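You operate a simulated robot arm through the tools that you are given. There is no shell and no other tool. Be economical: measure what you need, move in short steps, check, and stop when the job is done.

You run a simulated two-armed robot. Do the job below in one go: nothing can be reset, and whatever is moved stays where it is left.

Task
Put the red meal bin on the test bench by the shaker away on the top of the side table. Take the block brush on the test bench by the shaker and put it away on the top of the packing bench. Take the orange flat nozzle on the plate under the spout and put it away on the top of the green bench. Do these in any order. Set down upright: orange flat nozzle.
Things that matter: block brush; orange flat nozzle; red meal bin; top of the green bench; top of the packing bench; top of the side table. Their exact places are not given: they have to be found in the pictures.

It is judged by the outcome, as a careful person would: the job done as asked, and still so three seconds after it is handed in. It fails if anything else is knocked over, pushed out of place, dropped, spilled or broken.

Robot
Two 7-joint arms with two-finger parallel grippers on one trunk, on a base that drives. Base frame: it is fixed to the floor where the robot stands at the start and does not move with it; the origin is under the middle of the robot, x ahead of it, y to its left, z up. Readings come in mm, rad, newtons and seconds.
The left shoulder is at the start at [70, 177, 1095], the right one opposite. With the tool pointing down near the work surface each hand reaches from about 100 to 680 mm from the robot's upright axis, wherever it stands, measured 20 degrees to its own side. Places, roughly: orange flat nozzle [-1250, 8500, 750]; top of the green bench [-400, 4200, 900]; top of the packing bench [-1200, 8000, 800]; top of the side table [-3500, 7600, 900]. Payload 3.43 kg a hand.
The tool frame of a hand sits at the grasp point between the pads (the TCP): z along the fingers, y along the line on which they close. The tips reach 30 mm beyond it. Largest opening 94 mm; finger width 28, thickness 10; the body of the gripper, 50 by 96 mm, starts 55 mm behind the TCP.
Orientation is that of the tool frame in the base frame, as [roll, pitch, yaw] about the fixed x, y, z axes, in that order (R = Rz(yaw) Ry(pitch) Rx(roll)). With the fingers straight down and closing along the base's y, the tool's x points along the base's -x, its y along +y and its z along -z.

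Tools
- The arms move only by the tool servo_tool. It takes "left_motion", "right_motion" or both (then of equal length, played together; a hand with none holds still); each is a list of rows, each a list of 7 numbers: the turn, a rotation vector about the tool's x, y, z in rad, then the shift along the tool's x, y, z in mm, then the finger opening in mm, from 0 to 94. In form: [[ax, ay, az, x, y, z, hand], ...]. A call has 1 to 20 rows; each row shifts and turns the commanded pose from where the row before left it, along the tool's axes as they then stand. Rows are played at 5 a second. More than 50 mm and 0.15 rad between two rows, or a gripper value outside its range, and nothing of the call is played. A pose out of reach is approached as far as the arm can. The call stops where the force on the tool passes 40 N (or 10 N more than at its start, if that is more) or the arm is blocked; 0.2 s more then pass. Each finger travels about 153 mm/s and halts on what it meets, pressing with about 21 N; the grip force reading is that of the motor and also rises with nothing between the fingers. The clock runs only during rows and for 0.2 s after the last one: add rows that do not move to give the fingers time. The reply holds the time, the measured pose of the TCP, the force on the tool along the base axes, the opening and the grip force, in the units named above and with some noise, with the torque about the TCP (base axes, N m) and any sound that the robot's microphone picked up.
- Cameras (640 x 400 px; columns grow to the right, rows downward): "scene" is now at [129.1, -40.7, 1418.3]; the picture's right is [-0.45, -0.89, -0.00], its down [-0.53, 0.27, -0.81] and it looks along [0.72, -0.36, -0.59] (base axes); focal length 291 px, centre (320, 200). "left" rides on the left gripper at [76, -14, -102] in its tool frame; the picture's right is [0.18, 0.98, 0.00], its down [-0.75, 0.14, -0.64] and it looks along [-0.63, 0.12, 0.77] (tool axes); focal length 243 px, centre (320, 200). "right" rides on the right gripper at [76, 14, -103] in its tool frame; the picture's right is [-0.18, 0.98, 0.00], its down [-0.75, -0.14, -0.64] and it looks along [-0.63, -0.12, 0.77] (tool axes); focal length 243 px, centre (320, 200).
- get_image(camera): a new picture of that camera. It takes no simulated time.
- raise_lower(by): slides the trunk up (or, below 0, down) by that many mm; the arms and the scene camera ride with it, the base frame stays. It gives what a move gives, with no picture.
- drive_base(legs): drives the robot by 1 to 6 legs, each [ahead, turn to the left] in mm and rad, along the robot's own axes; the way and the turn of a leg run together, so that a leg with both is an arc; at most 1500 mm and 3.142 rad a leg. The arms and the cameras ride along, it lands a little off, and it stops where it bumps. It gives what a move gives.
- aim_head(pan, tilt): turns the head with the scene camera to pan (to the left, within 1.501 rad either way) and tilt (down, from -0.506 to 1.204), counted from straight ahead of the robot. It gives what a move gives.
- point_at(camera, pixels): for up to 12 pixels [column, row] of the newest picture of that camera ("zoom" is the newest enlarged one), the place [x, y, z] in the base frame of the surface seen there, good to about 3 mm, but the place of the scene camera against the robot may be out by one fixed shift of up to 12 mm in any direction. It takes no simulated time.
- inspect(camera, box): a new picture of the part [left, top, right, bottom] of that camera's present view, enlarged. It takes no simulated time.
- sign_off(): hands the job in; it is judged then, once.

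Keep the steps short. Do not move on a guess: measure, check each grasp and each placing, and mend mistakes. In all there are 110 turns and 108 pictures (those below and enlarged ones count). Leave the grippers open and the arms clear of the work at the hand-in unless told otherwise, and finish with a single line.

The tools are called as name(argument=value, ...) on one line, values as JSON. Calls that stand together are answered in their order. servo_tool: Moves the arms, as the interface text tells. Its arguments: {"type":"object","properties":{"left_motion":{"type":"array","items":{"type":"array","items":{"type":"number"}}},"right_motion":{"type":"array","items":{"type":"array","items":{"type":"number"}}}},"required":[]} The other tools are called the same way: raise_lower (by) slides the trunk up or down; drive_base (legs) drives the base; aim_head (pan, tilt) turns the head that bears the scene camera; get_image (camera) takes a picture; point_at (camera, pixels) gives the place of the surface under pixels of a picture; inspect (camera, box) takes an enlarged picture of a part of a camera's view; sign_off () hands the job in.

At the start:

```text
clock: 0.0
left_position: [537.5, 50.9, 1176.3]
left_tcp_rot: [-3.141, -0.001, 3.142]
left_force: [0.1, 0.0, 0.5]
left_moment: [-0.01, 0.01, 0.02]
left_grip_width: 93.9
left_grasp_force: 0.1
right_position: [375.5, -312.9, 1188.5]
right_tcp_rot: [-3.141, 0.002, -3.141]
right_force: [-0.1, 0.0, 0.3]
right_moment: [0.02, 0.0, 0.02]
right_grip_width: 93.9
right_grasp_force: 0.1
trunk travel left (down, up): [-675.0, 165.0]
robot x, y, heading: [-0.8, 0.2, 0.007]
head pan, tilt: [-0.466, 0.632]
```

scene: 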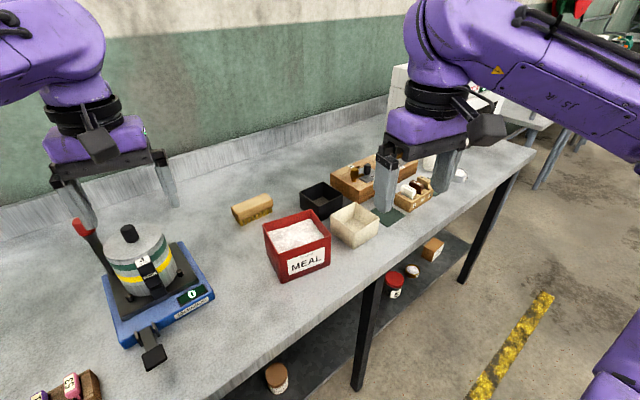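
right: 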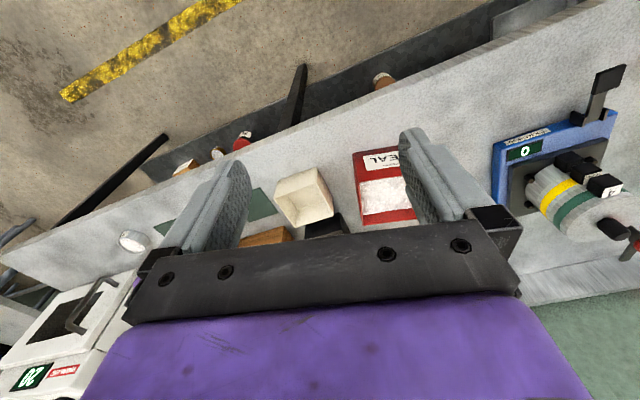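
left: 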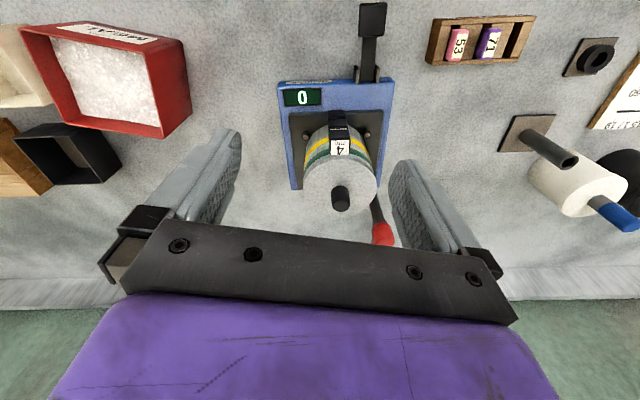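

I see the red meal bin (298,245) and a brush-like block (252,208). I'll enlarge the view and measure both.

inspect(camera="scene", box=[220, 140, 480, 302])

point_at(camera="scene", pixels=[[264, 223], [329, 239], [312, 210], [278, 283], [298, 233], [330, 262], [233, 208], [272, 199], [240, 225], [271, 212], [252, 205], [235, 240]])

```text
2.46 times, centred on (350, 221) of scene
```

zoom: 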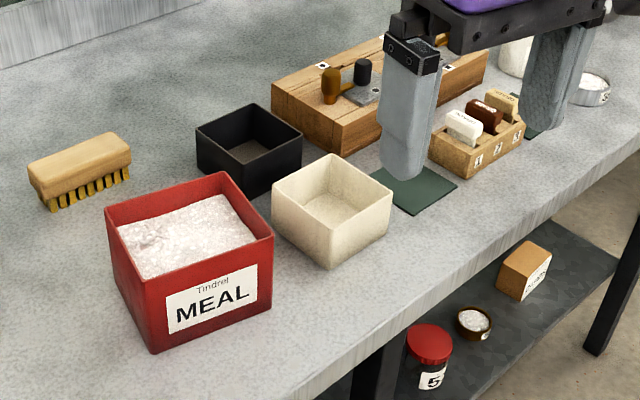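

```text
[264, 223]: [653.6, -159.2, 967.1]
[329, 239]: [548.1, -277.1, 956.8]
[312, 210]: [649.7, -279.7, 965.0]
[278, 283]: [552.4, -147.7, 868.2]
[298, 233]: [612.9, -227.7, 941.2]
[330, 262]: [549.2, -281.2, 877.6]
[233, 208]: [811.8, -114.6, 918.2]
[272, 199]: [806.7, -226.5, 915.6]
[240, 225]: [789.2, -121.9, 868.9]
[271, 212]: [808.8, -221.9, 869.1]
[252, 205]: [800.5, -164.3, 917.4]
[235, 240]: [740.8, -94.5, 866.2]
```

The bin is about 105 x 130 mm, which is too wide for one gripper, so I'll have each hand pinch one of two opposite walls. Before that I'll look left to learn the surroundings.

aim_head(pan=1.5, tilt=0.2)

get_image(camera="scene")

```text
clock: 1.9
left_position: [537.4, 50.4, 1175.4]
left_tcp_rot: [3.141, 0.001, 3.14]
left_force: [0.0, 0.2, -0.1]
left_moment: [0.0, 0.0, 0.01]
left_grip_width: 94.1
left_grasp_force: 0.0
right_position: [375.7, -313.7, 1189.1]
right_tcp_rot: [3.14, 0.003, -3.14]
right_force: [0.6, -0.3, -0.3]
right_moment: [-0.01, -0.01, 0.0]
right_grip_width: 94.0
right_grasp_force: 0.0
trunk travel left (down, up): [-675.0, 165.0]
robot x, y, heading: [-1.8, -0.6, 0.004]
head pan, tilt: [1.499, 0.201]
```

```text
103 pictures are left
```

scene: 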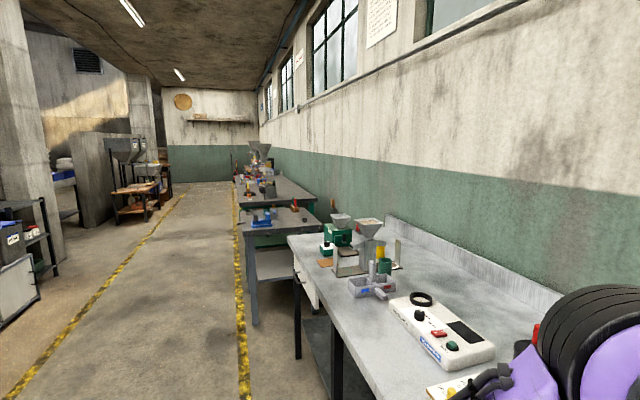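

There is an aisle running along +y. I'll enlarge the far part and measure it.

inspect(camera="scene", box=[20, 110, 340, 310])

point_at(camera="scene", pixels=[[135, 190], [152, 189], [240, 225], [270, 188], [290, 215], [222, 175], [60, 275], [240, 370], [100, 290], [184, 197], [235, 197], [118, 190]])

```text
2.00 times, centred on (180, 210) of scene
```

zoom: 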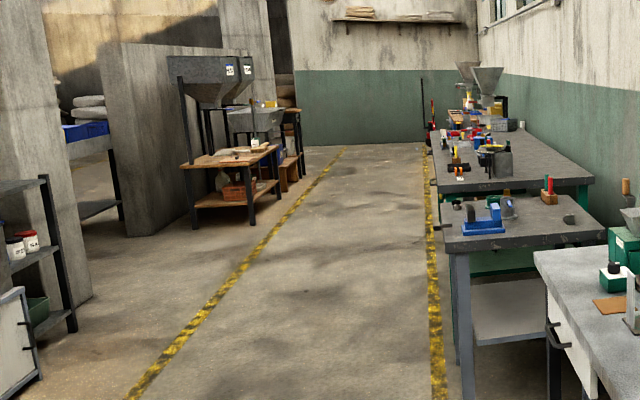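

```text
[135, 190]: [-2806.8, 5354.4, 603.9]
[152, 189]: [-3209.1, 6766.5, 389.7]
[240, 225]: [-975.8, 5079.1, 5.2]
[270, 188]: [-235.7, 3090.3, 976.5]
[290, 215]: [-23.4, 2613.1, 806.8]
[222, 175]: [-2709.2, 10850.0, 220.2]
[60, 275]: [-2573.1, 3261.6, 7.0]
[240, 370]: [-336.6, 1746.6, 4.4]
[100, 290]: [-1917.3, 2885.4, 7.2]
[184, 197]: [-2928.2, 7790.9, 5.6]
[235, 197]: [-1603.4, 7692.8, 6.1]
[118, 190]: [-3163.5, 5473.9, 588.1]
```

Now the bin. I'll measure its rim with the left wrist camera, which has no shift error.

inspect(camera="left", box=[0, 0, 256, 200])

aim_head(pan=-0.35, tilt=0.75)

inspect(camera="scene", box=[200, 100, 456, 260])

```text
2.00 times, centred on (128, 100) of left
```

zoom: 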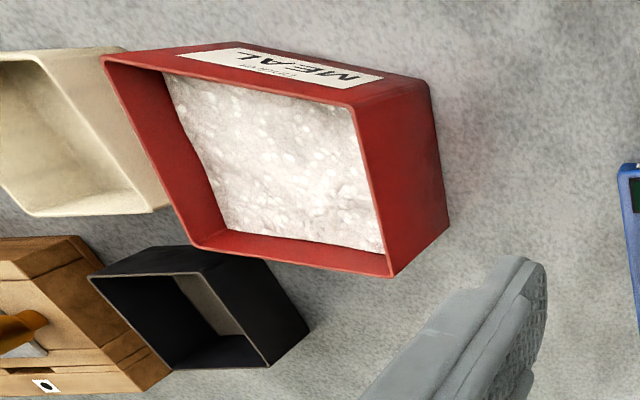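

```text
clock: 3.7
left_position: [538.9, 49.3, 1175.4]
left_tcp_rot: [3.141, 0.0, 3.14]
left_force: [0.3, 0.3, -0.4]
left_moment: [0.04, -0.05, 0.04]
left_grip_width: 93.8
left_grasp_force: 0.1
right_position: [376.4, -313.1, 1189.1]
right_tcp_rot: [3.141, 0.002, -3.139]
right_force: [0.9, -0.3, -0.1]
right_moment: [0.02, 0.02, -0.03]
right_grip_width: 94.0
right_grasp_force: 0.0
trunk travel left (down, up): [-675.0, 165.0]
robot x, y, heading: [-0.6, 0.6, 0.0]
head pan, tilt: [-0.351, 0.75]
```

```text
2.50 times, centred on (328, 180) of scene
```

zoom: 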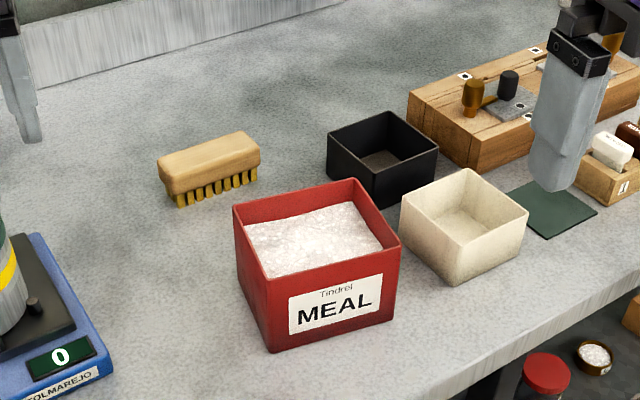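

point_at(camera="left", pixels=[[21, 29], [145, 55], [164, 136], [64, 123], [94, 44], [155, 95], [46, 80], [110, 129], [100, 80], [70, 60], [140, 110], [75, 105]])

point_at(camera="zoom", pixels=[[234, 208], [355, 180], [399, 243], [268, 279], [294, 195], [379, 213], [335, 260], [251, 243], [270, 345], [393, 315], [320, 235], [260, 235]])

```text
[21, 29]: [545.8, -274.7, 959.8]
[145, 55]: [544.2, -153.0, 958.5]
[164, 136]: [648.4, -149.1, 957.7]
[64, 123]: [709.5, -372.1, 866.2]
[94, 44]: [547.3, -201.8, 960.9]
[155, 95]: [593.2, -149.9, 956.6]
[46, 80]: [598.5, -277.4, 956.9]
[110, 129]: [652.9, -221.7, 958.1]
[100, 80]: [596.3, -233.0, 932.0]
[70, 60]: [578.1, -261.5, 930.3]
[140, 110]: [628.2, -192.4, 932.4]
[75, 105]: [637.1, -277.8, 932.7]
```

```text
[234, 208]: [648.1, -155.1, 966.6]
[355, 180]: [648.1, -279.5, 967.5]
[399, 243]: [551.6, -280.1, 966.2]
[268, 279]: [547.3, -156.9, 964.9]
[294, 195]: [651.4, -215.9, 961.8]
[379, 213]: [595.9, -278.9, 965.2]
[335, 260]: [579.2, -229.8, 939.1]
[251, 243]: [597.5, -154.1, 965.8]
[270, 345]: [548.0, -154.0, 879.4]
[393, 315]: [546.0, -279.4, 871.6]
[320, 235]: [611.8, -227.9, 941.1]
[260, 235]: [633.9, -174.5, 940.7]
```

The rim is at z≈958, the meal at 932, x runs 545–651, and the walls are at y −150 and −277. The bin is off to the right, so I want to turn and move closer. First I'll check how much room there is to the bench edge.

aim_head(pan=-0.1, tilt=1.2)

get_image(camera="scene")

point_at(camera="scene", pixels=[[100, 300], [200, 300], [300, 300], [400, 300], [300, 380], [300, 260], [400, 380], [200, 380], [500, 300], [320, 200], [320, 240], [320, 220]])

```text
clock: 4.6
left_position: [536.8, 49.9, 1175.2]
left_tcp_rot: [-3.142, 0.0, 3.14]
left_force: [0.5, -0.3, -0.2]
left_moment: [0.02, 0.01, -0.02]
left_grip_width: 94.0
left_grasp_force: 0.1
right_position: [375.0, -313.3, 1188.3]
right_tcp_rot: [-3.141, 0.002, -3.14]
right_force: [0.2, -0.2, -0.7]
right_moment: [0.01, -0.02, 0.02]
right_grip_width: 93.8
right_grasp_force: 0.0
trunk travel left (down, up): [-675.0, 165.0]
robot x, y, heading: [-0.0, -1.4, 0.002]
head pan, tilt: [-0.099, 1.201]
```

```text
99 pictures are left
```

scene: 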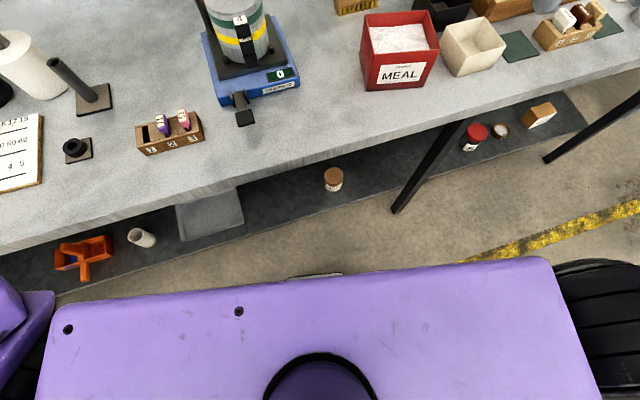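

```text
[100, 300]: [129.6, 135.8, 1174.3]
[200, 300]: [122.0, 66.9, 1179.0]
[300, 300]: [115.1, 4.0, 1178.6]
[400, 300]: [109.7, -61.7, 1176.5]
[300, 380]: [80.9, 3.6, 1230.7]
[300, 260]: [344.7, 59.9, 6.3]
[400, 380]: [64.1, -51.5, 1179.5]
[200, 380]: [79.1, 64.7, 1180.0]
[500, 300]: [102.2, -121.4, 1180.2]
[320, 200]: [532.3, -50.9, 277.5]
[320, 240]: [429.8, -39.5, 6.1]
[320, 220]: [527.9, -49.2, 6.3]
```

point_at(camera="scene", pixels=[[315, 276], [300, 277], [400, 205], [60, 290], [200, 180], [300, 155], [450, 112], [560, 80], [10, 232], [440, 180], [240, 235], [550, 155]])

```text
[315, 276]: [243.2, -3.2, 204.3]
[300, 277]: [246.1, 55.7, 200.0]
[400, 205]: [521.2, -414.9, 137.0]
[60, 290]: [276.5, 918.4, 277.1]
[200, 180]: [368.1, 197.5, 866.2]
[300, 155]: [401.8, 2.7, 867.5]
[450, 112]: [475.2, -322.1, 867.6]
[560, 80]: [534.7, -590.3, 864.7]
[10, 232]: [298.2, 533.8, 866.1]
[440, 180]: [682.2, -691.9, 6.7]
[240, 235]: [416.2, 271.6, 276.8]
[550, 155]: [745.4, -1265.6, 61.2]
```

The bench edge is at x≈402 and the base front at 245. I'll turn right 0.35 and go 60 mm ahead so the bin is centred. The hands stay high at z≈1175.

drive_base(legs=[[0, -0.35], [60, 0]])

aim_head(pan=0.0, tilt=0.9)

get_image(camera="scene")

```text
clock: 6.7
left_position: [573.2, -158.8, 1177.8]
left_tcp_rot: [-3.14, 0.007, 2.787]
left_force: [0.6, -0.2, 0.5]
left_moment: [0.02, -0.04, -0.02]
left_grip_width: 93.9
left_grasp_force: 0.1
right_position: [294.9, -443.1, 1191.3]
right_tcp_rot: [3.141, 0.006, 2.789]
right_force: [-1.0, 0.7, 0.3]
right_moment: [-0.03, -0.04, -0.02]
right_grip_width: 93.9
right_grasp_force: 0.1
trunk travel left (down, up): [-675.0, 165.0]
robot x, y, heading: [57.4, -16.7, -0.351]
head pan, tilt: [-0.099, 1.201]
```

```text
clock: 7.5
left_position: [578.3, -161.2, 1175.0]
left_tcp_rot: [-3.142, 0.0, 2.787]
left_force: [1.1, 0.3, -0.2]
left_moment: [-0.01, 0.02, -0.01]
left_grip_width: 93.9
left_grasp_force: 0.0
right_position: [300.0, -445.8, 1188.4]
right_tcp_rot: [3.139, 0.002, 2.787]
right_force: [1.1, 0.6, 0.2]
right_moment: [-0.03, 0.01, 0.02]
right_grip_width: 94.0
right_grasp_force: 0.1
trunk travel left (down, up): [-675.0, 165.0]
robot x, y, heading: [60.3, -17.9, -0.356]
head pan, tilt: [0.0, 0.901]
```

```text
98 pictures are left
```

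scene: 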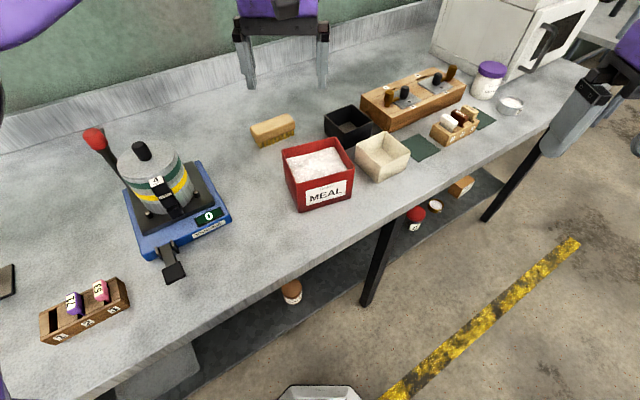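

I'll measure the neighbours (white box, black box) and the bin again, then square up the hands.

inspect(camera="scene", box=[260, 90, 420, 220])

point_at(camera="scene", pixels=[[356, 146], [384, 132], [409, 151], [385, 164], [326, 117], [371, 121], [354, 136], [283, 150], [337, 139], [354, 167], [294, 185]])

servo_tool(left_motion=[[0, 0, -0.118, 0, 0, 0, 40], [0, 0, -0.118, 0, 0, 0, 40], [0, 0, -0.118, 0, 0, 0, 40], [0, 0, 0, -20, 10, 0, 40], [0, 0, 0, 0, 0, 0, 40]], right_motion=[[0, 0, -0.118, 0, 0, 0, 40], [0, 0, -0.118, 0, 0, 0, 40], [0, 0, -0.118, 0, 0, 0, 40], [0, 0, 0, -40, 0, 0, 40], [0, 0, 0, -40, 0, 0, 40]])

```text
3.08 times, centred on (340, 155) of scene
```

zoom: 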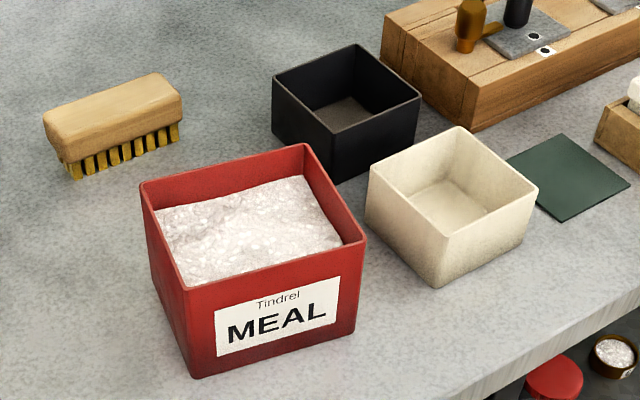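

```text
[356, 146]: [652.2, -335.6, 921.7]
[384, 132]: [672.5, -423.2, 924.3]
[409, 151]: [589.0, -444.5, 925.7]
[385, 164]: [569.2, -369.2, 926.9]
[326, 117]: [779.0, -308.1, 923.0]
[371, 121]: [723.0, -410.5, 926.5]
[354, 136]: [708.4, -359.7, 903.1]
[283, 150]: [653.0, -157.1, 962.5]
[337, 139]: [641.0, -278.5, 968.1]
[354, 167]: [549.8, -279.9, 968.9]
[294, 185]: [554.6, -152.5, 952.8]
```

```text
clock: 8.7
left_position: [599.7, -149.3, 1174.4]
left_tcp_rot: [-3.139, -0.001, -3.14]
left_force: [0.5, 0.4, 0.1]
left_moment: [-0.01, 0.03, -0.01]
left_grip_width: 39.9
left_grasp_force: 0.0
right_position: [382.9, -442.9, 1188.6]
right_tcp_rot: [-3.14, 0.001, -3.14]
right_force: [-0.2, 0.2, -0.2]
right_moment: [0.02, 0.01, 0.01]
right_grip_width: 40.0
right_grasp_force: 0.0
trunk travel left (down, up): [-675.0, 165.0]
robot x, y, heading: [60.9, -22.2, -0.349]
head pan, tilt: [0.0, 0.901]
```

Everything is clear. I'll bring the right hand over the right wall, and both hands down to about 1020.

servo_tool(right_motion=[[0, 0, 0, -43, 33, 0, 40], [0, 0, 0, -43, 33, 0, 40], [0, 0, 0, -43, 33, 0, 40], [0, 0, 0, -43, 33, 0, 40], [0, 0, 0, -43, 34, 0, 40], [0, 0, 0, 0, 0, 42, 40], [0, 0, 0, 0, 0, 42, 40], [0, 0, 0, 0, 0, 42, 40], [0, 0, 0, 0, 0, 42, 40], [0, 0, 0, 0, 0, 0, 40]], left_motion=[[0, 0, 0, 0, 0, 0, 40], [0, 0, 0, 0, 0, 0, 40], [0, 0, 0, 0, 0, 0, 40], [0, 0, 0, 0, 0, 0, 40], [0, 0, 0, 1, -2, 0, 40], [0, 0, 0, 0, 0, 38, 40], [0, 0, 0, 0, 0, 38, 40], [0, 0, 0, 0, 0, 38, 40], [0, 0, 0, 0, 0, 38, 40], [0, 0, 0, 0, 0, 0, 40]])

get_image(camera="left")

get_image(camera="right")

```text
refused: row 1 steps farther than a row can; nothing moved
```

```text
96 pictures are left
```

left: 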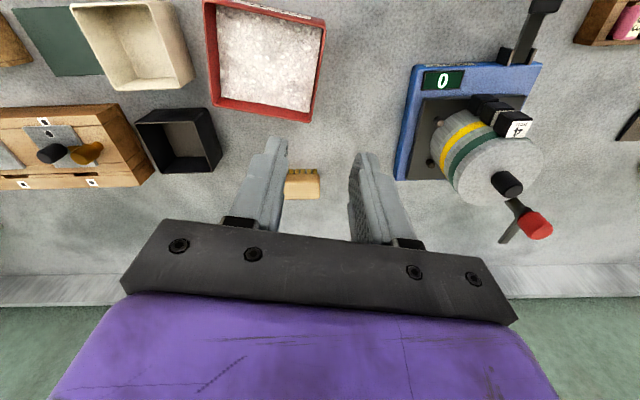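

```text
95 pictures are left
```

right: 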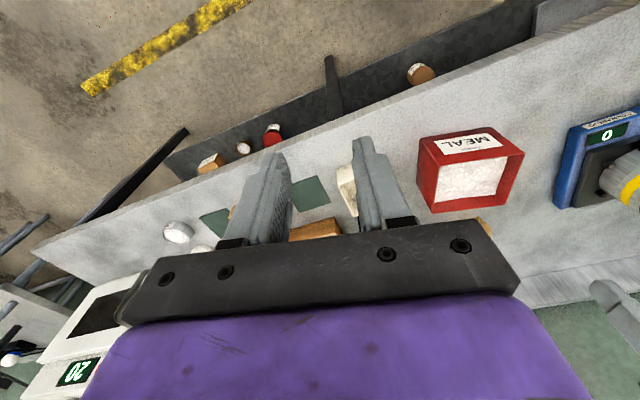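

A row step was too long, so I'll redo it with smaller rows.

servo_tool(right_motion=[[0, 0, 0, -36, 28, 0, 40], [0, 0, 0, -36, 28, 0, 40], [0, 0, 0, -36, 28, 0, 40], [0, 0, 0, -36, 28, 0, 40], [0, 0, 0, -36, 27, 0, 40], [0, 0, 0, -35, 27, 0, 40], [0, 0, 0, 0, 0, 42, 40], [0, 0, 0, 0, 0, 42, 40], [0, 0, 0, 0, 0, 42, 40], [0, 0, 0, 0, 0, 42, 40], [0, 0, 0, 0, 0, 0, 40]], left_motion=[[0, 0, 0, 0, 0, 0, 40], [0, 0, 0, 0, 0, 0, 40], [0, 0, 0, 0, 0, 0, 40], [0, 0, 0, 0, 0, 0, 40], [0, 0, 0, 0, 0, 0, 40], [0, 0, 0, 1, -2, 0, 40], [0, 0, 0, 0, 0, 38, 40], [0, 0, 0, 0, 0, 38, 40], [0, 0, 0, 0, 0, 38, 40], [0, 0, 0, 0, 0, 38, 40], [0, 0, 0, 0, 0, 0, 40]])

get_image(camera="left")

get_image(camera="right")

```text
clock: 11.1
left_position: [595.5, -151.2, 1023.4]
left_tcp_rot: [-3.14, 0.003, 3.141]
left_force: [-1.1, 0.4, -0.1]
left_moment: [-0.02, 0.01, 0.03]
left_grip_width: 40.2
left_grasp_force: 0.0
right_position: [594.5, -278.7, 1020.9]
right_tcp_rot: [-3.14, 0.004, -3.14]
right_force: [-0.1, 0.5, -0.7]
right_moment: [0.0, 0.01, 0.0]
right_grip_width: 39.8
right_grasp_force: 0.1
trunk travel left (down, up): [-675.0, 165.0]
robot x, y, heading: [58.5, -18.5, -0.354]
head pan, tilt: [0.0, 0.901]
```

```text
94 pictures are left
```

left: 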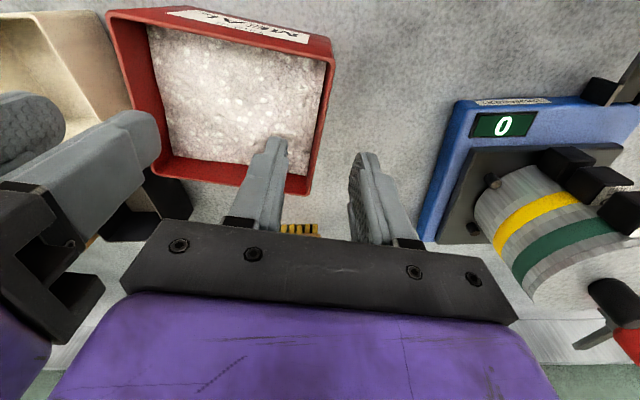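

```text
93 pictures are left
```

right: 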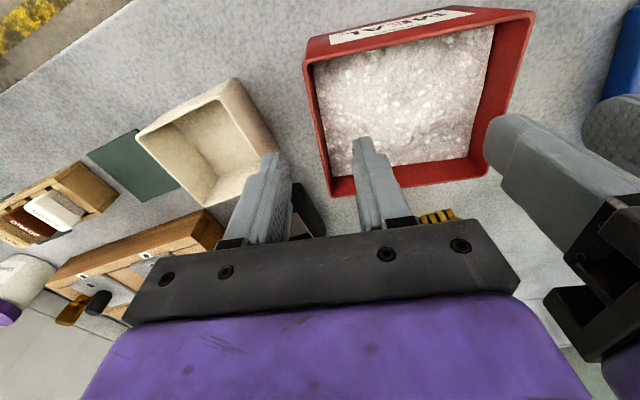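

The fingers straddle both walls. I'll measure the rim positions with the wrist cameras.

point_at(camera="left", pixels=[[330, 70], [326, 100], [319, 140], [313, 170], [240, 100], [290, 130], [190, 100]])

point_at(camera="right", pixels=[[310, 80], [315, 120], [321, 155], [327, 185], [345, 120], [420, 100]])

```text
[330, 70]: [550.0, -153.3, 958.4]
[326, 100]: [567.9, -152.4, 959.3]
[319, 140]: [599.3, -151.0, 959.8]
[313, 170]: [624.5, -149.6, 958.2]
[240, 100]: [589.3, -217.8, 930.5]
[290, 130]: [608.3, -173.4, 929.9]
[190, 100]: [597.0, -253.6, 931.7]
```

```text
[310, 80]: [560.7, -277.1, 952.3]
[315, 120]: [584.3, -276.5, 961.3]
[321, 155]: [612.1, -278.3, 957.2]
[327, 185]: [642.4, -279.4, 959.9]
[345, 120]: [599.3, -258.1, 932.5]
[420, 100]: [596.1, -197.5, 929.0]
```

Both hands are centred on the walls. I'll lower them to z≈966, so the tips stop 4–5 mm above the meal, and close.

servo_tool(left_motion=[[0, 0, 0, -2, 0, 20, 40], [0, 0, 0, 0, 0, 20, 40], [0, 0, 0, 0, 0, 17, 40], [0, 0, 0, 0, 0, 0, 40], [0, 0, 0, 0, 0, 0, 20], [0, 0, 0, 0, 0, 0, 0], [0, 0, 0, 0, 0, 0, 0], [0, 0, 0, 0, 0, 0, 0]], right_motion=[[0, 0, 0, -3, 0, 20, 40], [0, 0, 0, 0, 0, 20, 40], [0, 0, 0, 0, 0, 15, 40], [0, 0, 0, 0, 0, 0, 40], [0, 0, 0, 0, 0, 0, 20], [0, 0, 0, 0, 0, 0, 0], [0, 0, 0, 0, 0, 0, 0], [0, 0, 0, 0, 0, 0, 0]])

get_image(camera="left")

```text
clock: 12.9
left_position: [599.2, -151.6, 967.3]
left_tcp_rot: [3.141, 0.001, 3.141]
left_force: [-2.0, 6.9, 0.1]
left_moment: [0.09, -0.03, 0.1]
left_grip_width: 3.0
left_grasp_force: 20.9
right_position: [598.0, -279.2, 967.1]
right_tcp_rot: [-3.141, 0.0, -3.14]
right_force: [0.5, -6.0, -0.1]
right_moment: [-0.04, -0.06, -0.09]
right_grip_width: 2.9
right_grasp_force: 21.4
trunk travel left (down, up): [-675.0, 165.0]
robot x, y, heading: [58.0, -17.4, -0.354]
head pan, tilt: [0.0, 0.901]
```

```text
92 pictures are left
```

left: 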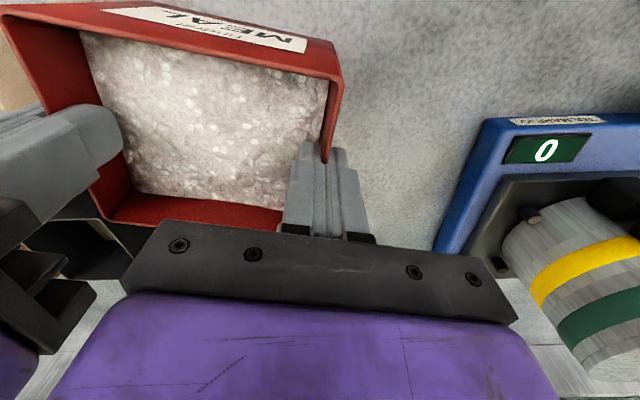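

Both hands hold the 3 mm walls. I'll lift gently by 30 mm together.

servo_tool(left_motion=[[0, 0, 0, 0, 0, -5, 0], [0, 0, 0, 0, 0, -5, 0], [0, 0, 0, 0, 0, -10, 0], [0, 0, 0, 0, 0, -10, 0], [0, 0, 0, 0, 0, 0, 0]], right_motion=[[0, 0, 0, 0, 0, -5, 0], [0, 0, 0, 0, 0, -5, 0], [0, 0, 0, 0, 0, -10, 0], [0, 0, 0, 0, 0, -10, 0], [0, 0, 0, 0, 0, 0, 0]])

get_image(camera="scene")

```text
clock: 14.1
left_position: [600.1, -152.0, 995.8]
left_tcp_rot: [-3.141, -0.002, 3.141]
left_force: [1.1, 9.6, -4.7]
left_moment: [0.14, -0.41, 0.15]
left_grip_width: 2.9
left_grasp_force: 21.8
right_position: [598.9, -279.5, 995.2]
right_tcp_rot: [-3.141, 0.0, -3.14]
right_force: [-1.5, -10.1, -4.7]
right_moment: [-0.18, 0.43, 0.0]
right_grip_width: 2.9
right_grasp_force: 20.9
trunk travel left (down, up): [-675.0, 165.0]
robot x, y, heading: [54.7, -20.4, -0.359]
head pan, tilt: [0.0, 0.901]
```

```text
91 pictures are left
```

scene: 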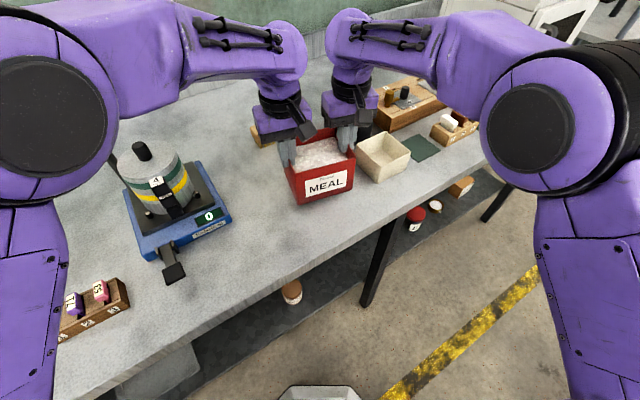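

The bin is held level (about 0.96 kg). I'll ease the sideways squeeze, then raise the trunk.

servo_tool(left_motion=[[0, 0, 0, 0, 0.7, -10, 0], [0, 0, 0, 0, 0, 0, 0]], right_motion=[[0, 0, 0, 0, -0.7, -10, 0], [0, 0, 0, 0, 0, 0, 0]])

raise_lower(by=120)

drive_base(legs=[[-300, 0]])

aim_head(pan=1.45, tilt=0.5)

get_image(camera="scene")

```text
clock: 14.7
left_position: [600.3, -151.6, 1006.4]
left_tcp_rot: [-3.141, -0.001, 3.141]
left_force: [5.3, 3.5, -6.7]
left_moment: [0.3, -0.45, 0.34]
left_grip_width: 3.2
left_grasp_force: 21.1
right_position: [598.9, -279.0, 1006.0]
right_tcp_rot: [3.14, 0.001, -3.14]
right_force: [-5.0, -2.7, -2.7]
right_moment: [0.0, 0.46, 0.15]
right_grip_width: 2.8
right_grasp_force: 21.0
trunk travel left (down, up): [-675.0, 165.0]
robot x, y, heading: [55.4, -21.1, -0.349]
head pan, tilt: [0.0, 0.901]
```

```text
clock: 16.2
left_position: [597.8, -151.7, 1125.0]
left_tcp_rot: [-3.141, -0.003, -3.141]
left_force: [4.2, -7.0, -7.2]
left_moment: [0.13, 0.08, 0.4]
left_grip_width: 3.0
left_grasp_force: 21.3
right_position: [599.4, -279.2, 1126.0]
right_tcp_rot: [3.14, 0.001, -3.14]
right_force: [-5.2, 6.8, -2.9]
right_moment: [0.19, -0.05, 0.27]
right_grip_width: 3.0
right_grasp_force: 21.1
trunk travel left (down, up): [-795.0, 45.0]
robot x, y, heading: [52.4, -24.0, -0.354]
head pan, tilt: [0.0, 0.901]
```

```text
clock: 18.2
left_position: [318.5, -47.8, 1125.2]
left_tcp_rot: [-3.141, 0.0, -3.14]
left_force: [3.2, -14.3, -6.8]
left_moment: [-0.02, -0.09, 0.37]
left_grip_width: 2.9
left_grasp_force: 21.1
right_position: [319.4, -174.4, 1125.7]
right_tcp_rot: [3.14, 0.001, -3.138]
right_force: [-4.9, 15.0, -2.6]
right_moment: [0.39, 0.13, 0.17]
right_grip_width: 2.7
right_grasp_force: 21.3
trunk travel left (down, up): [-795.0, 45.0]
robot x, y, heading: [-224.5, 83.2, -0.348]
head pan, tilt: [0.0, 0.901]
```

```text
clock: 19.8
left_position: [318.6, -48.2, 1126.1]
left_tcp_rot: [-3.14, -0.002, -3.138]
left_force: [3.3, -2.3, -7.6]
left_moment: [0.24, -0.19, 0.29]
left_grip_width: 2.9
left_grasp_force: 21.1
right_position: [319.1, -174.9, 1125.7]
right_tcp_rot: [3.14, 0.002, -3.141]
right_force: [-4.2, 1.5, -1.3]
right_moment: [0.09, 0.23, 0.14]
right_grip_width: 2.8
right_grasp_force: 20.8
trunk travel left (down, up): [-795.0, 45.0]
robot x, y, heading: [-228.5, 84.0, -0.359]
head pan, tilt: [1.45, 0.499]
```

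```text
90 pictures are left
```

scene: 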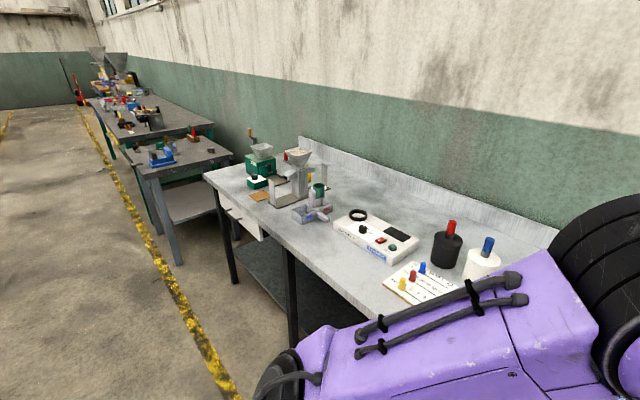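

The grip is steady. I'll pull the bin about 150 mm closer to the trunk before driving.

servo_tool(left_motion=[[0, 0, 0, 28, 10.4, 0, 0], [0, 0, 0, 28, 10.4, 0, 0], [0, 0, 0, 28, 10.4, 0, 0], [0, 0, 0, 28, 10.4, 0, 0], [0, 0, 0, 28, 10.4, 0, 0], [0, 0, 0, 0, 0, 0, 0]], right_motion=[[0, 0, 0, 28, 10.4, 0, 0], [0, 0, 0, 28, 10.4, 0, 0], [0, 0, 0, 28, 10.4, 0, 0], [0, 0, 0, 28, 10.4, 0, 0], [0, 0, 0, 28, 10.4, 0, 0], [0, 0, 0, 0, 0, 0, 0]])

aim_head(pan=0.0, tilt=0.9)

get_image(camera="scene")

```text
clock: 21.2
left_position: [178.1, 3.8, 1124.1]
left_tcp_rot: [-3.138, -0.001, -3.14]
left_force: [6.0, -0.7, -1.2]
left_moment: [-0.15, -0.38, 0.47]
left_grip_width: 2.9
left_grasp_force: 20.5
right_position: [180.0, -123.9, 1124.8]
right_tcp_rot: [3.141, -0.002, -3.138]
right_force: [-5.0, 0.9, -9.2]
right_moment: [-0.32, 0.44, 0.27]
right_grip_width: 3.1
right_grasp_force: 21.6
trunk travel left (down, up): [-795.0, 45.0]
robot x, y, heading: [-226.0, 84.0, -0.35]
head pan, tilt: [1.45, 0.499]
```

```text
clock: 22.8
left_position: [177.3, 5.3, 1124.0]
left_tcp_rot: [-3.139, 0.0, -3.14]
left_force: [7.3, 0.3, 2.3]
left_moment: [-0.32, -0.2, 0.55]
left_grip_width: 2.8
left_grasp_force: 21.6
right_position: [176.6, -122.7, 1126.1]
right_tcp_rot: [3.139, 0.002, -3.138]
right_force: [-7.6, -0.5, -11.7]
right_moment: [-0.45, 0.31, 0.4]
right_grip_width: 2.8
right_grasp_force: 21.4
trunk travel left (down, up): [-795.0, 45.0]
robot x, y, heading: [-222.6, 84.5, -0.353]
head pan, tilt: [0.0, 0.901]
```

```text
89 pictures are left
```

scene: 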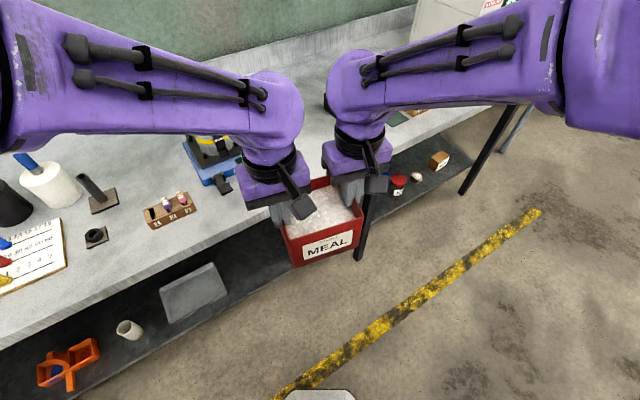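

The bin is close and level. I'll back up into the aisle, turn left and drive along its centre line to about (-1236, 2885).

drive_base(legs=[[-250, 0], [0, 2.2], [1000, 0], [900, 0]])

aim_head(pan=0.3, tilt=0.15)

get_image(camera="scene")

```text
clock: 39.0
left_position: [-1210.8, 2351.8, 1124.1]
left_tcp_rot: [-3.14, 0.0, -0.908]
left_force: [-3.8, 3.4, 0.7]
left_moment: [0.2, -0.1, 0.45]
left_grip_width: 2.7
left_grasp_force: 21.3
right_position: [-1111.4, 2431.1, 1125.6]
right_tcp_rot: [3.141, 0.002, -0.904]
right_force: [4.5, -3.0, -9.2]
right_moment: [0.17, -0.41, 0.28]
right_grip_width: 3.0
right_grasp_force: 21.0
trunk travel left (down, up): [-795.0, 45.0]
robot x, y, heading: [-1021.1, 1985.1, 1.881]
head pan, tilt: [0.0, 0.901]
```

```text
clock: 40.1
left_position: [-1210.5, 2352.1, 1124.9]
left_tcp_rot: [-3.141, 0.0, -0.907]
left_force: [-1.3, 1.5, -1.1]
left_moment: [0.32, 0.13, 0.21]
left_grip_width: 2.9
left_grasp_force: 20.9
right_position: [-1110.2, 2430.7, 1125.9]
right_tcp_rot: [-3.14, 0.0, -0.906]
right_force: [-0.2, -1.8, -6.6]
right_moment: [-0.11, -0.38, -0.01]
right_grip_width: 2.7
right_grasp_force: 21.2
trunk travel left (down, up): [-795.0, 45.0]
robot x, y, heading: [-1025.4, 1986.9, 1.88]
head pan, tilt: [0.3, 0.15]
```

```text
88 pictures are left
```

scene: 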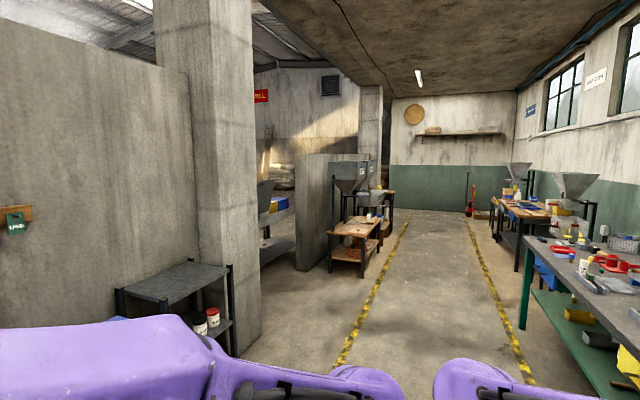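

The aisle is clear. I'll align with it and drive 4.2 m on.

drive_base(legs=[[0, -0.1], [1400, 0], [1400, 0], [1400, 0]])

aim_head(pan=0.7, tilt=0.3)

get_image(camera="scene")

aim_head(pan=-0.5, tilt=0.3)

get_image(camera="scene")

```text
clock: 60.9
left_position: [-2060.2, 6490.0, 1124.6]
left_tcp_rot: [-3.14, 0.0, -1.001]
left_force: [-1.3, 2.1, -1.8]
left_moment: [0.1, -0.06, 0.3]
left_grip_width: 2.6
left_grasp_force: 20.5
right_position: [-1952.3, 6559.0, 1126.0]
right_tcp_rot: [-3.141, 0.002, -1.0]
right_force: [0.9, -1.1, -7.3]
right_moment: [0.08, -0.32, 0.06]
right_grip_width: 2.7
right_grasp_force: 21.0
trunk travel left (down, up): [-795.0, 45.0]
robot x, y, heading: [-1907.6, 6112.2, 1.788]
head pan, tilt: [0.3, 0.15]
```

```text
clock: 61.8
left_position: [-2058.4, 6492.2, 1124.8]
left_tcp_rot: [3.14, 0.001, -1.002]
left_force: [-0.2, 0.4, -2.9]
left_moment: [-0.02, -0.01, 0.17]
left_grip_width: 2.9
left_grasp_force: 21.1
right_position: [-1953.0, 6558.9, 1126.4]
right_tcp_rot: [3.141, -0.001, -0.999]
right_force: [0.1, -0.8, -4.3]
right_moment: [0.11, -0.14, -0.04]
right_grip_width: 2.7
right_grasp_force: 20.9
trunk travel left (down, up): [-795.0, 45.0]
robot x, y, heading: [-1911.6, 6109.0, 1.793]
head pan, tilt: [0.7, 0.3]
```

```text
87 pictures are left
```

scene: 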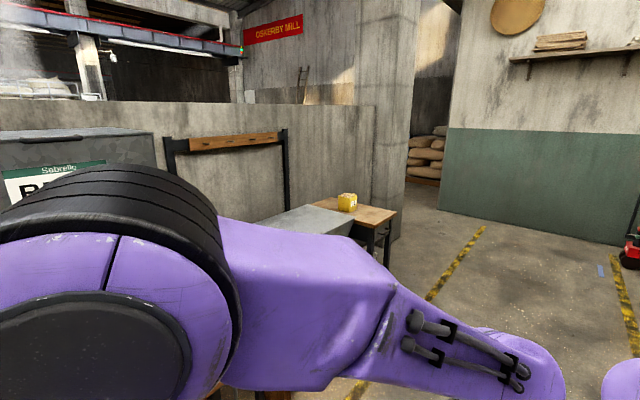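

```text
clock: 63.1
left_position: [-2059.2, 6490.1, 1124.7]
left_tcp_rot: [-3.14, 0.002, -1.0]
left_force: [0.3, 0.6, -2.6]
left_moment: [0.23, 0.05, 0.15]
left_grip_width: 2.8
left_grasp_force: 21.0
right_position: [-1952.0, 6559.4, 1125.4]
right_tcp_rot: [3.139, -0.001, -0.998]
right_force: [0.6, -0.5, -6.4]
right_moment: [-0.11, -0.33, -0.02]
right_grip_width: 2.8
right_grasp_force: 21.2
trunk travel left (down, up): [-795.0, 45.0]
robot x, y, heading: [-1907.9, 6110.8, 1.791]
head pan, tilt: [-0.499, 0.3]
```

```text
86 pictures are left
```

scene: 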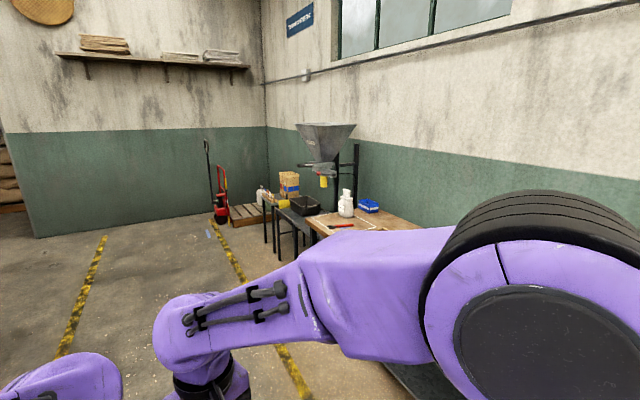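

The side table is ahead on the left, with a wooden top and a yellow box. I'll go about 1.3 m farther, then turn left and look.

drive_base(legs=[[1250, 0], [0, 1.3]])

aim_head(pan=0.0, tilt=0.5)

get_image(camera="scene")

```text
clock: 72.7
left_position: [-2585.1, 7295.6, 1124.0]
left_tcp_rot: [-3.139, -0.001, 0.284]
left_force: [-1.4, -0.1, -1.9]
left_moment: [0.07, -0.03, 0.2]
left_grip_width: 2.7
left_grasp_force: 21.0
right_position: [-2620.4, 7417.4, 1125.2]
right_tcp_rot: [3.139, -0.001, 0.286]
right_force: [1.1, 1.3, -7.1]
right_moment: [0.24, 0.07, -0.01]
right_grip_width: 2.9
right_grasp_force: 21.0
trunk travel left (down, up): [-795.0, 45.0]
robot x, y, heading: [-2179.2, 7331.1, 3.067]
head pan, tilt: [-0.499, 0.3]
```

```text
clock: 73.6
left_position: [-2584.9, 7295.6, 1124.5]
left_tcp_rot: [-3.141, -0.001, 0.284]
left_force: [0.3, -0.1, -3.3]
left_moment: [0.0, 0.03, 0.09]
left_grip_width: 3.0
left_grasp_force: 21.0
right_position: [-2620.6, 7417.5, 1125.5]
right_tcp_rot: [3.14, 0.0, 0.286]
right_force: [-0.1, -0.6, -6.0]
right_moment: [0.1, 0.02, -0.11]
right_grip_width: 3.2
right_grasp_force: 20.6
trunk travel left (down, up): [-795.0, 45.0]
robot x, y, heading: [-2171.6, 7334.0, 3.072]
head pan, tilt: [0.0, 0.499]
```

```text
85 pictures are left
```

scene: 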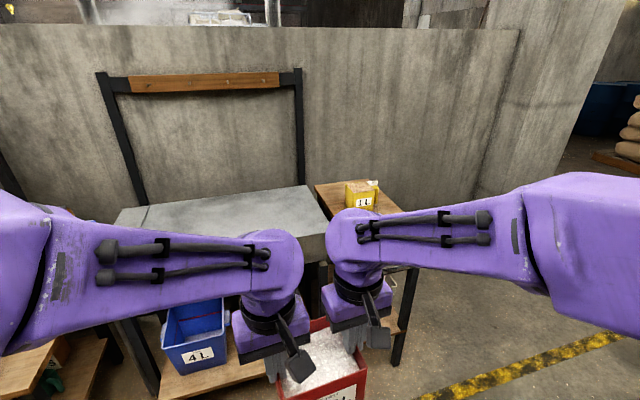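

inspect(camera="scene", box=[100, 150, 440, 362])

point_at(camera="scene", pixels=[[318, 185], [330, 195], [390, 195], [340, 184], [400, 212], [360, 188], [345, 200], [205, 210], [310, 190], [325, 225], [395, 320], [130, 215]])

```text
1.88 times, centred on (270, 256) of scene
```

zoom: 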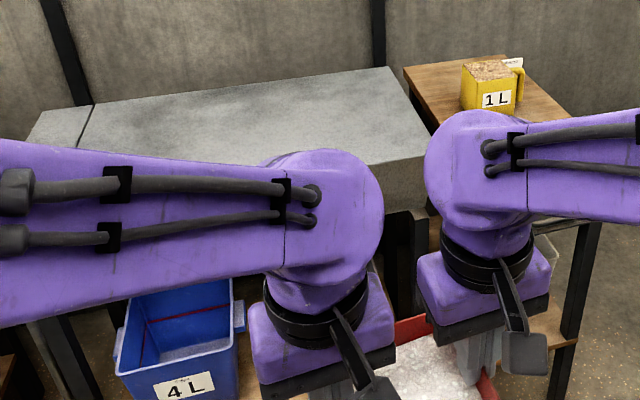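

```text
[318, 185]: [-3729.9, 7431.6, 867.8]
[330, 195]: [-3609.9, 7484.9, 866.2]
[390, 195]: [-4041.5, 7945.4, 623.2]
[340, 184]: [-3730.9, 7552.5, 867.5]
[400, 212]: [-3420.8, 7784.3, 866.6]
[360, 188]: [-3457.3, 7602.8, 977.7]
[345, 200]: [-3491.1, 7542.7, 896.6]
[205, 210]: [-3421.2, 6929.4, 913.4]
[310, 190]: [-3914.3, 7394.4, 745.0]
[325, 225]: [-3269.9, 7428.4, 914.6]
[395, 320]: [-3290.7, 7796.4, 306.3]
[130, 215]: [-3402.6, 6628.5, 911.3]
```

The side table's wood top is at z≈866, beside a grey-topped hopper. Part of it is hidden by the right arm, so I'll shift along the aisle to face it square.

drive_base(legs=[[0, -1.3], [570, 0], [0, 1.57]])

aim_head(pan=0.0, tilt=0.55)

get_image(camera="scene")

get_image(camera="right")

```text
clock: 83.9
left_position: [-2676.4, 7754.5, 1124.7]
left_tcp_rot: [-3.141, 0.001, 0.551]
left_force: [-0.3, -0.6, -2.3]
left_moment: [0.07, -0.02, 0.14]
left_grip_width: 2.8
left_grasp_force: 21.4
right_position: [-2742.7, 7861.4, 1126.0]
right_tcp_rot: [3.139, 0.001, 0.552]
right_force: [0.4, 0.8, -6.7]
right_moment: [0.18, 0.13, -0.08]
right_grip_width: 3.1
right_grasp_force: 20.9
trunk travel left (down, up): [-795.0, 45.0]
robot x, y, heading: [-2292.1, 7896.1, -2.944]
head pan, tilt: [0.0, 0.499]
```

```text
clock: 84.5
left_position: [-2675.7, 7753.5, 1125.0]
left_tcp_rot: [-3.14, -0.002, 0.551]
left_force: [-0.7, 0.3, -4.2]
left_moment: [0.11, -0.2, 0.07]
left_grip_width: 2.7
left_grasp_force: 20.9
right_position: [-2742.0, 7860.6, 1126.0]
right_tcp_rot: [3.138, 0.0, 0.55]
right_force: [0.2, -0.6, -5.9]
right_moment: [0.03, 0.27, -0.09]
right_grip_width: 2.9
right_grasp_force: 20.6
trunk travel left (down, up): [-795.0, 45.0]
robot x, y, heading: [-2291.5, 7899.2, -2.946]
head pan, tilt: [0.0, 0.55]
```

```text
83 pictures are left
```

scene: 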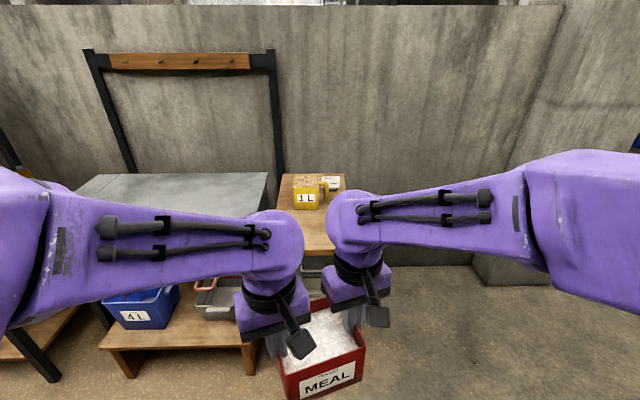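

```text
82 pictures are left
```

right: 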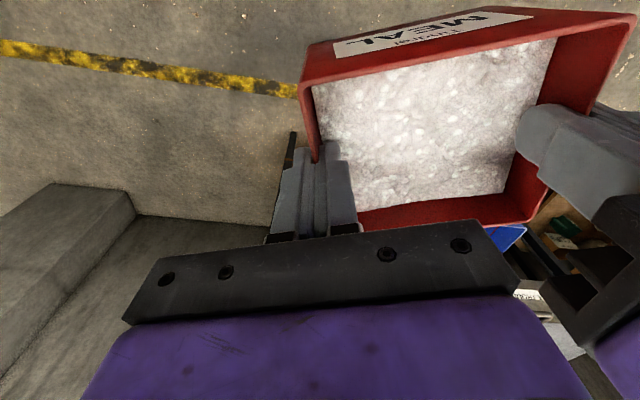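

inspect(camera="scene", box=[230, 150, 390, 280])

point_at(camera="scene", pixels=[[283, 175], [344, 175], [300, 249], [330, 250], [315, 225], [320, 245], [295, 206], [340, 190], [305, 230], [318, 252], [265, 190], [305, 180]])

```text
3.08 times, centred on (310, 215) of scene
```

zoom: 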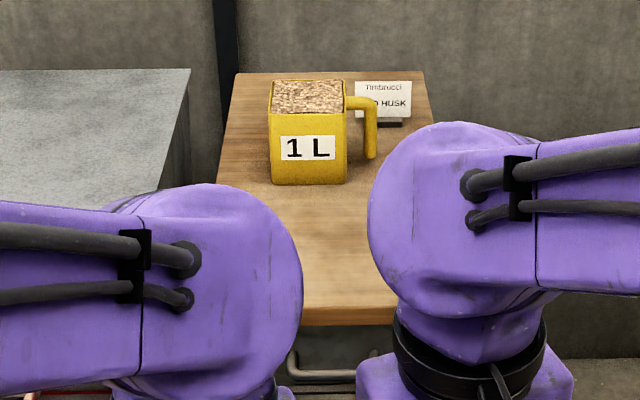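

```text
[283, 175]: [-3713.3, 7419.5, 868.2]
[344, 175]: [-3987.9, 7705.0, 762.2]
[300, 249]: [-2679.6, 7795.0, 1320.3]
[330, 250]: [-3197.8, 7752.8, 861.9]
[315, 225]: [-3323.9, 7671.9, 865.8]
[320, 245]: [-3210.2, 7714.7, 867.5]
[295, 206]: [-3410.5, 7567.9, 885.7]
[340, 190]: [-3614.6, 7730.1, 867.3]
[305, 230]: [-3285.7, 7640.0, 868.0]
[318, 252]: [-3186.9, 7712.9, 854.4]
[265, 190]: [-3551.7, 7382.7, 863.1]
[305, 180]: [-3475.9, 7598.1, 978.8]
```

point_at(camera="zoom", pixels=[[237, 76], [420, 76], [430, 108], [219, 183], [300, 320], [390, 320], [308, 178], [270, 170], [340, 178], [370, 155], [350, 250], [310, 300]])

```text
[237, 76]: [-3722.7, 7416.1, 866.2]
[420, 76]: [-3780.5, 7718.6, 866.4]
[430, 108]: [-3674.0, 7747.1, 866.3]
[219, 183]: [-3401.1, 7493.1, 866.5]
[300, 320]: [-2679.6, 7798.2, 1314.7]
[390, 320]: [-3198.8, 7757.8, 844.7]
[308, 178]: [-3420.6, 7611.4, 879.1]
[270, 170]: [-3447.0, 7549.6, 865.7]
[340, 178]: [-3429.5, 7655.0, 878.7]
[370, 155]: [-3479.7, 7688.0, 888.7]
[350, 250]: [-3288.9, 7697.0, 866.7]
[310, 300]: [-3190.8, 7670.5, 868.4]
```

The table is about 308 mm wide. Its front edge is near x −3195, and the free front area is centred at about (-3328, 7671). I need to check the low wooden bench on the left for base clearance.

point_at(camera="scene", pixels=[[200, 340], [255, 345], [250, 372], [110, 345], [130, 378], [215, 300], [245, 345], [310, 265], [400, 300], [400, 380], [200, 390], [60, 380]])

```text
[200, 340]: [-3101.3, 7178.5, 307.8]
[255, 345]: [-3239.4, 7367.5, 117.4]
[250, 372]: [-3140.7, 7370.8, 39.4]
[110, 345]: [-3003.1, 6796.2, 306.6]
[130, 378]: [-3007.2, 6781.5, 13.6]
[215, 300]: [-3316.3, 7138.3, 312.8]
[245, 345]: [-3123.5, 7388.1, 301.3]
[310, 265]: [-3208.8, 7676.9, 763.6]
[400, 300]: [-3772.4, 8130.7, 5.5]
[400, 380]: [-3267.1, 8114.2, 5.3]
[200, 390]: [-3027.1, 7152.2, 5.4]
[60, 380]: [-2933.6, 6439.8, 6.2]
```

There's enough clearance. I'll drive 480 mm ahead and re-measure.

drive_base(legs=[[480, 0]])

aim_head(pan=0.0, tilt=0.9)

get_image(camera="scene")

```text
clock: 87.4
left_position: [-3147.8, 7662.7, 1125.2]
left_tcp_rot: [-3.14, -0.001, 0.549]
left_force: [-0.3, 0.1, -2.9]
left_moment: [0.08, -0.02, 0.13]
left_grip_width: 2.8
left_grasp_force: 21.1
right_position: [-3214.5, 7770.2, 1127.3]
right_tcp_rot: [3.141, 0.001, 0.549]
right_force: [0.7, 0.7, -6.0]
right_moment: [0.1, 0.12, -0.1]
right_grip_width: 3.3
right_grasp_force: 21.0
trunk travel left (down, up): [-795.0, 45.0]
robot x, y, heading: [-2763.4, 7806.4, -2.95]
head pan, tilt: [0.0, 0.55]
```

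```text
clock: 88.2
left_position: [-3149.3, 7663.1, 1124.6]
left_tcp_rot: [-3.141, 0.001, 0.548]
left_force: [0.7, 0.0, -3.9]
left_moment: [-0.01, -0.02, 0.07]
left_grip_width: 3.1
left_grasp_force: 21.0
right_position: [-3215.2, 7769.7, 1126.1]
right_tcp_rot: [3.14, 0.001, 0.551]
right_force: [0.3, -0.6, -4.3]
right_moment: [0.08, 0.04, -0.13]
right_grip_width: 2.7
right_grasp_force: 20.9
trunk travel left (down, up): [-795.0, 45.0]
robot x, y, heading: [-2766.9, 7804.6, -2.947]
head pan, tilt: [0.0, 0.901]
```

```text
80 pictures are left
```

scene: 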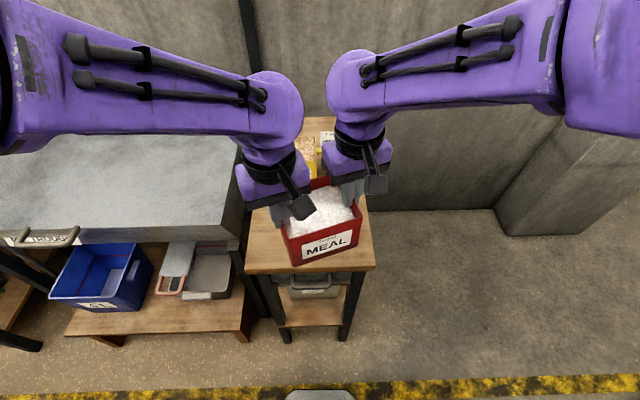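

point_at(camera="scene", pixels=[[245, 272], [375, 266], [310, 269], [250, 230], [370, 235], [314, 178], [305, 165], [325, 120], [262, 255], [360, 255]])

```text
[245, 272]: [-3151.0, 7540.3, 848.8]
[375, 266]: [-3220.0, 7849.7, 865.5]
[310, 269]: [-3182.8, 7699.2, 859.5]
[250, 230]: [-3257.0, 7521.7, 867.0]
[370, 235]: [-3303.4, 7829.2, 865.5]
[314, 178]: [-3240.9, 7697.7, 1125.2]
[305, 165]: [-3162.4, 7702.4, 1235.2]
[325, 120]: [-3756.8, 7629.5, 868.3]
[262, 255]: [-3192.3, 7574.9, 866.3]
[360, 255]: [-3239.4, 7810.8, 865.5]
```

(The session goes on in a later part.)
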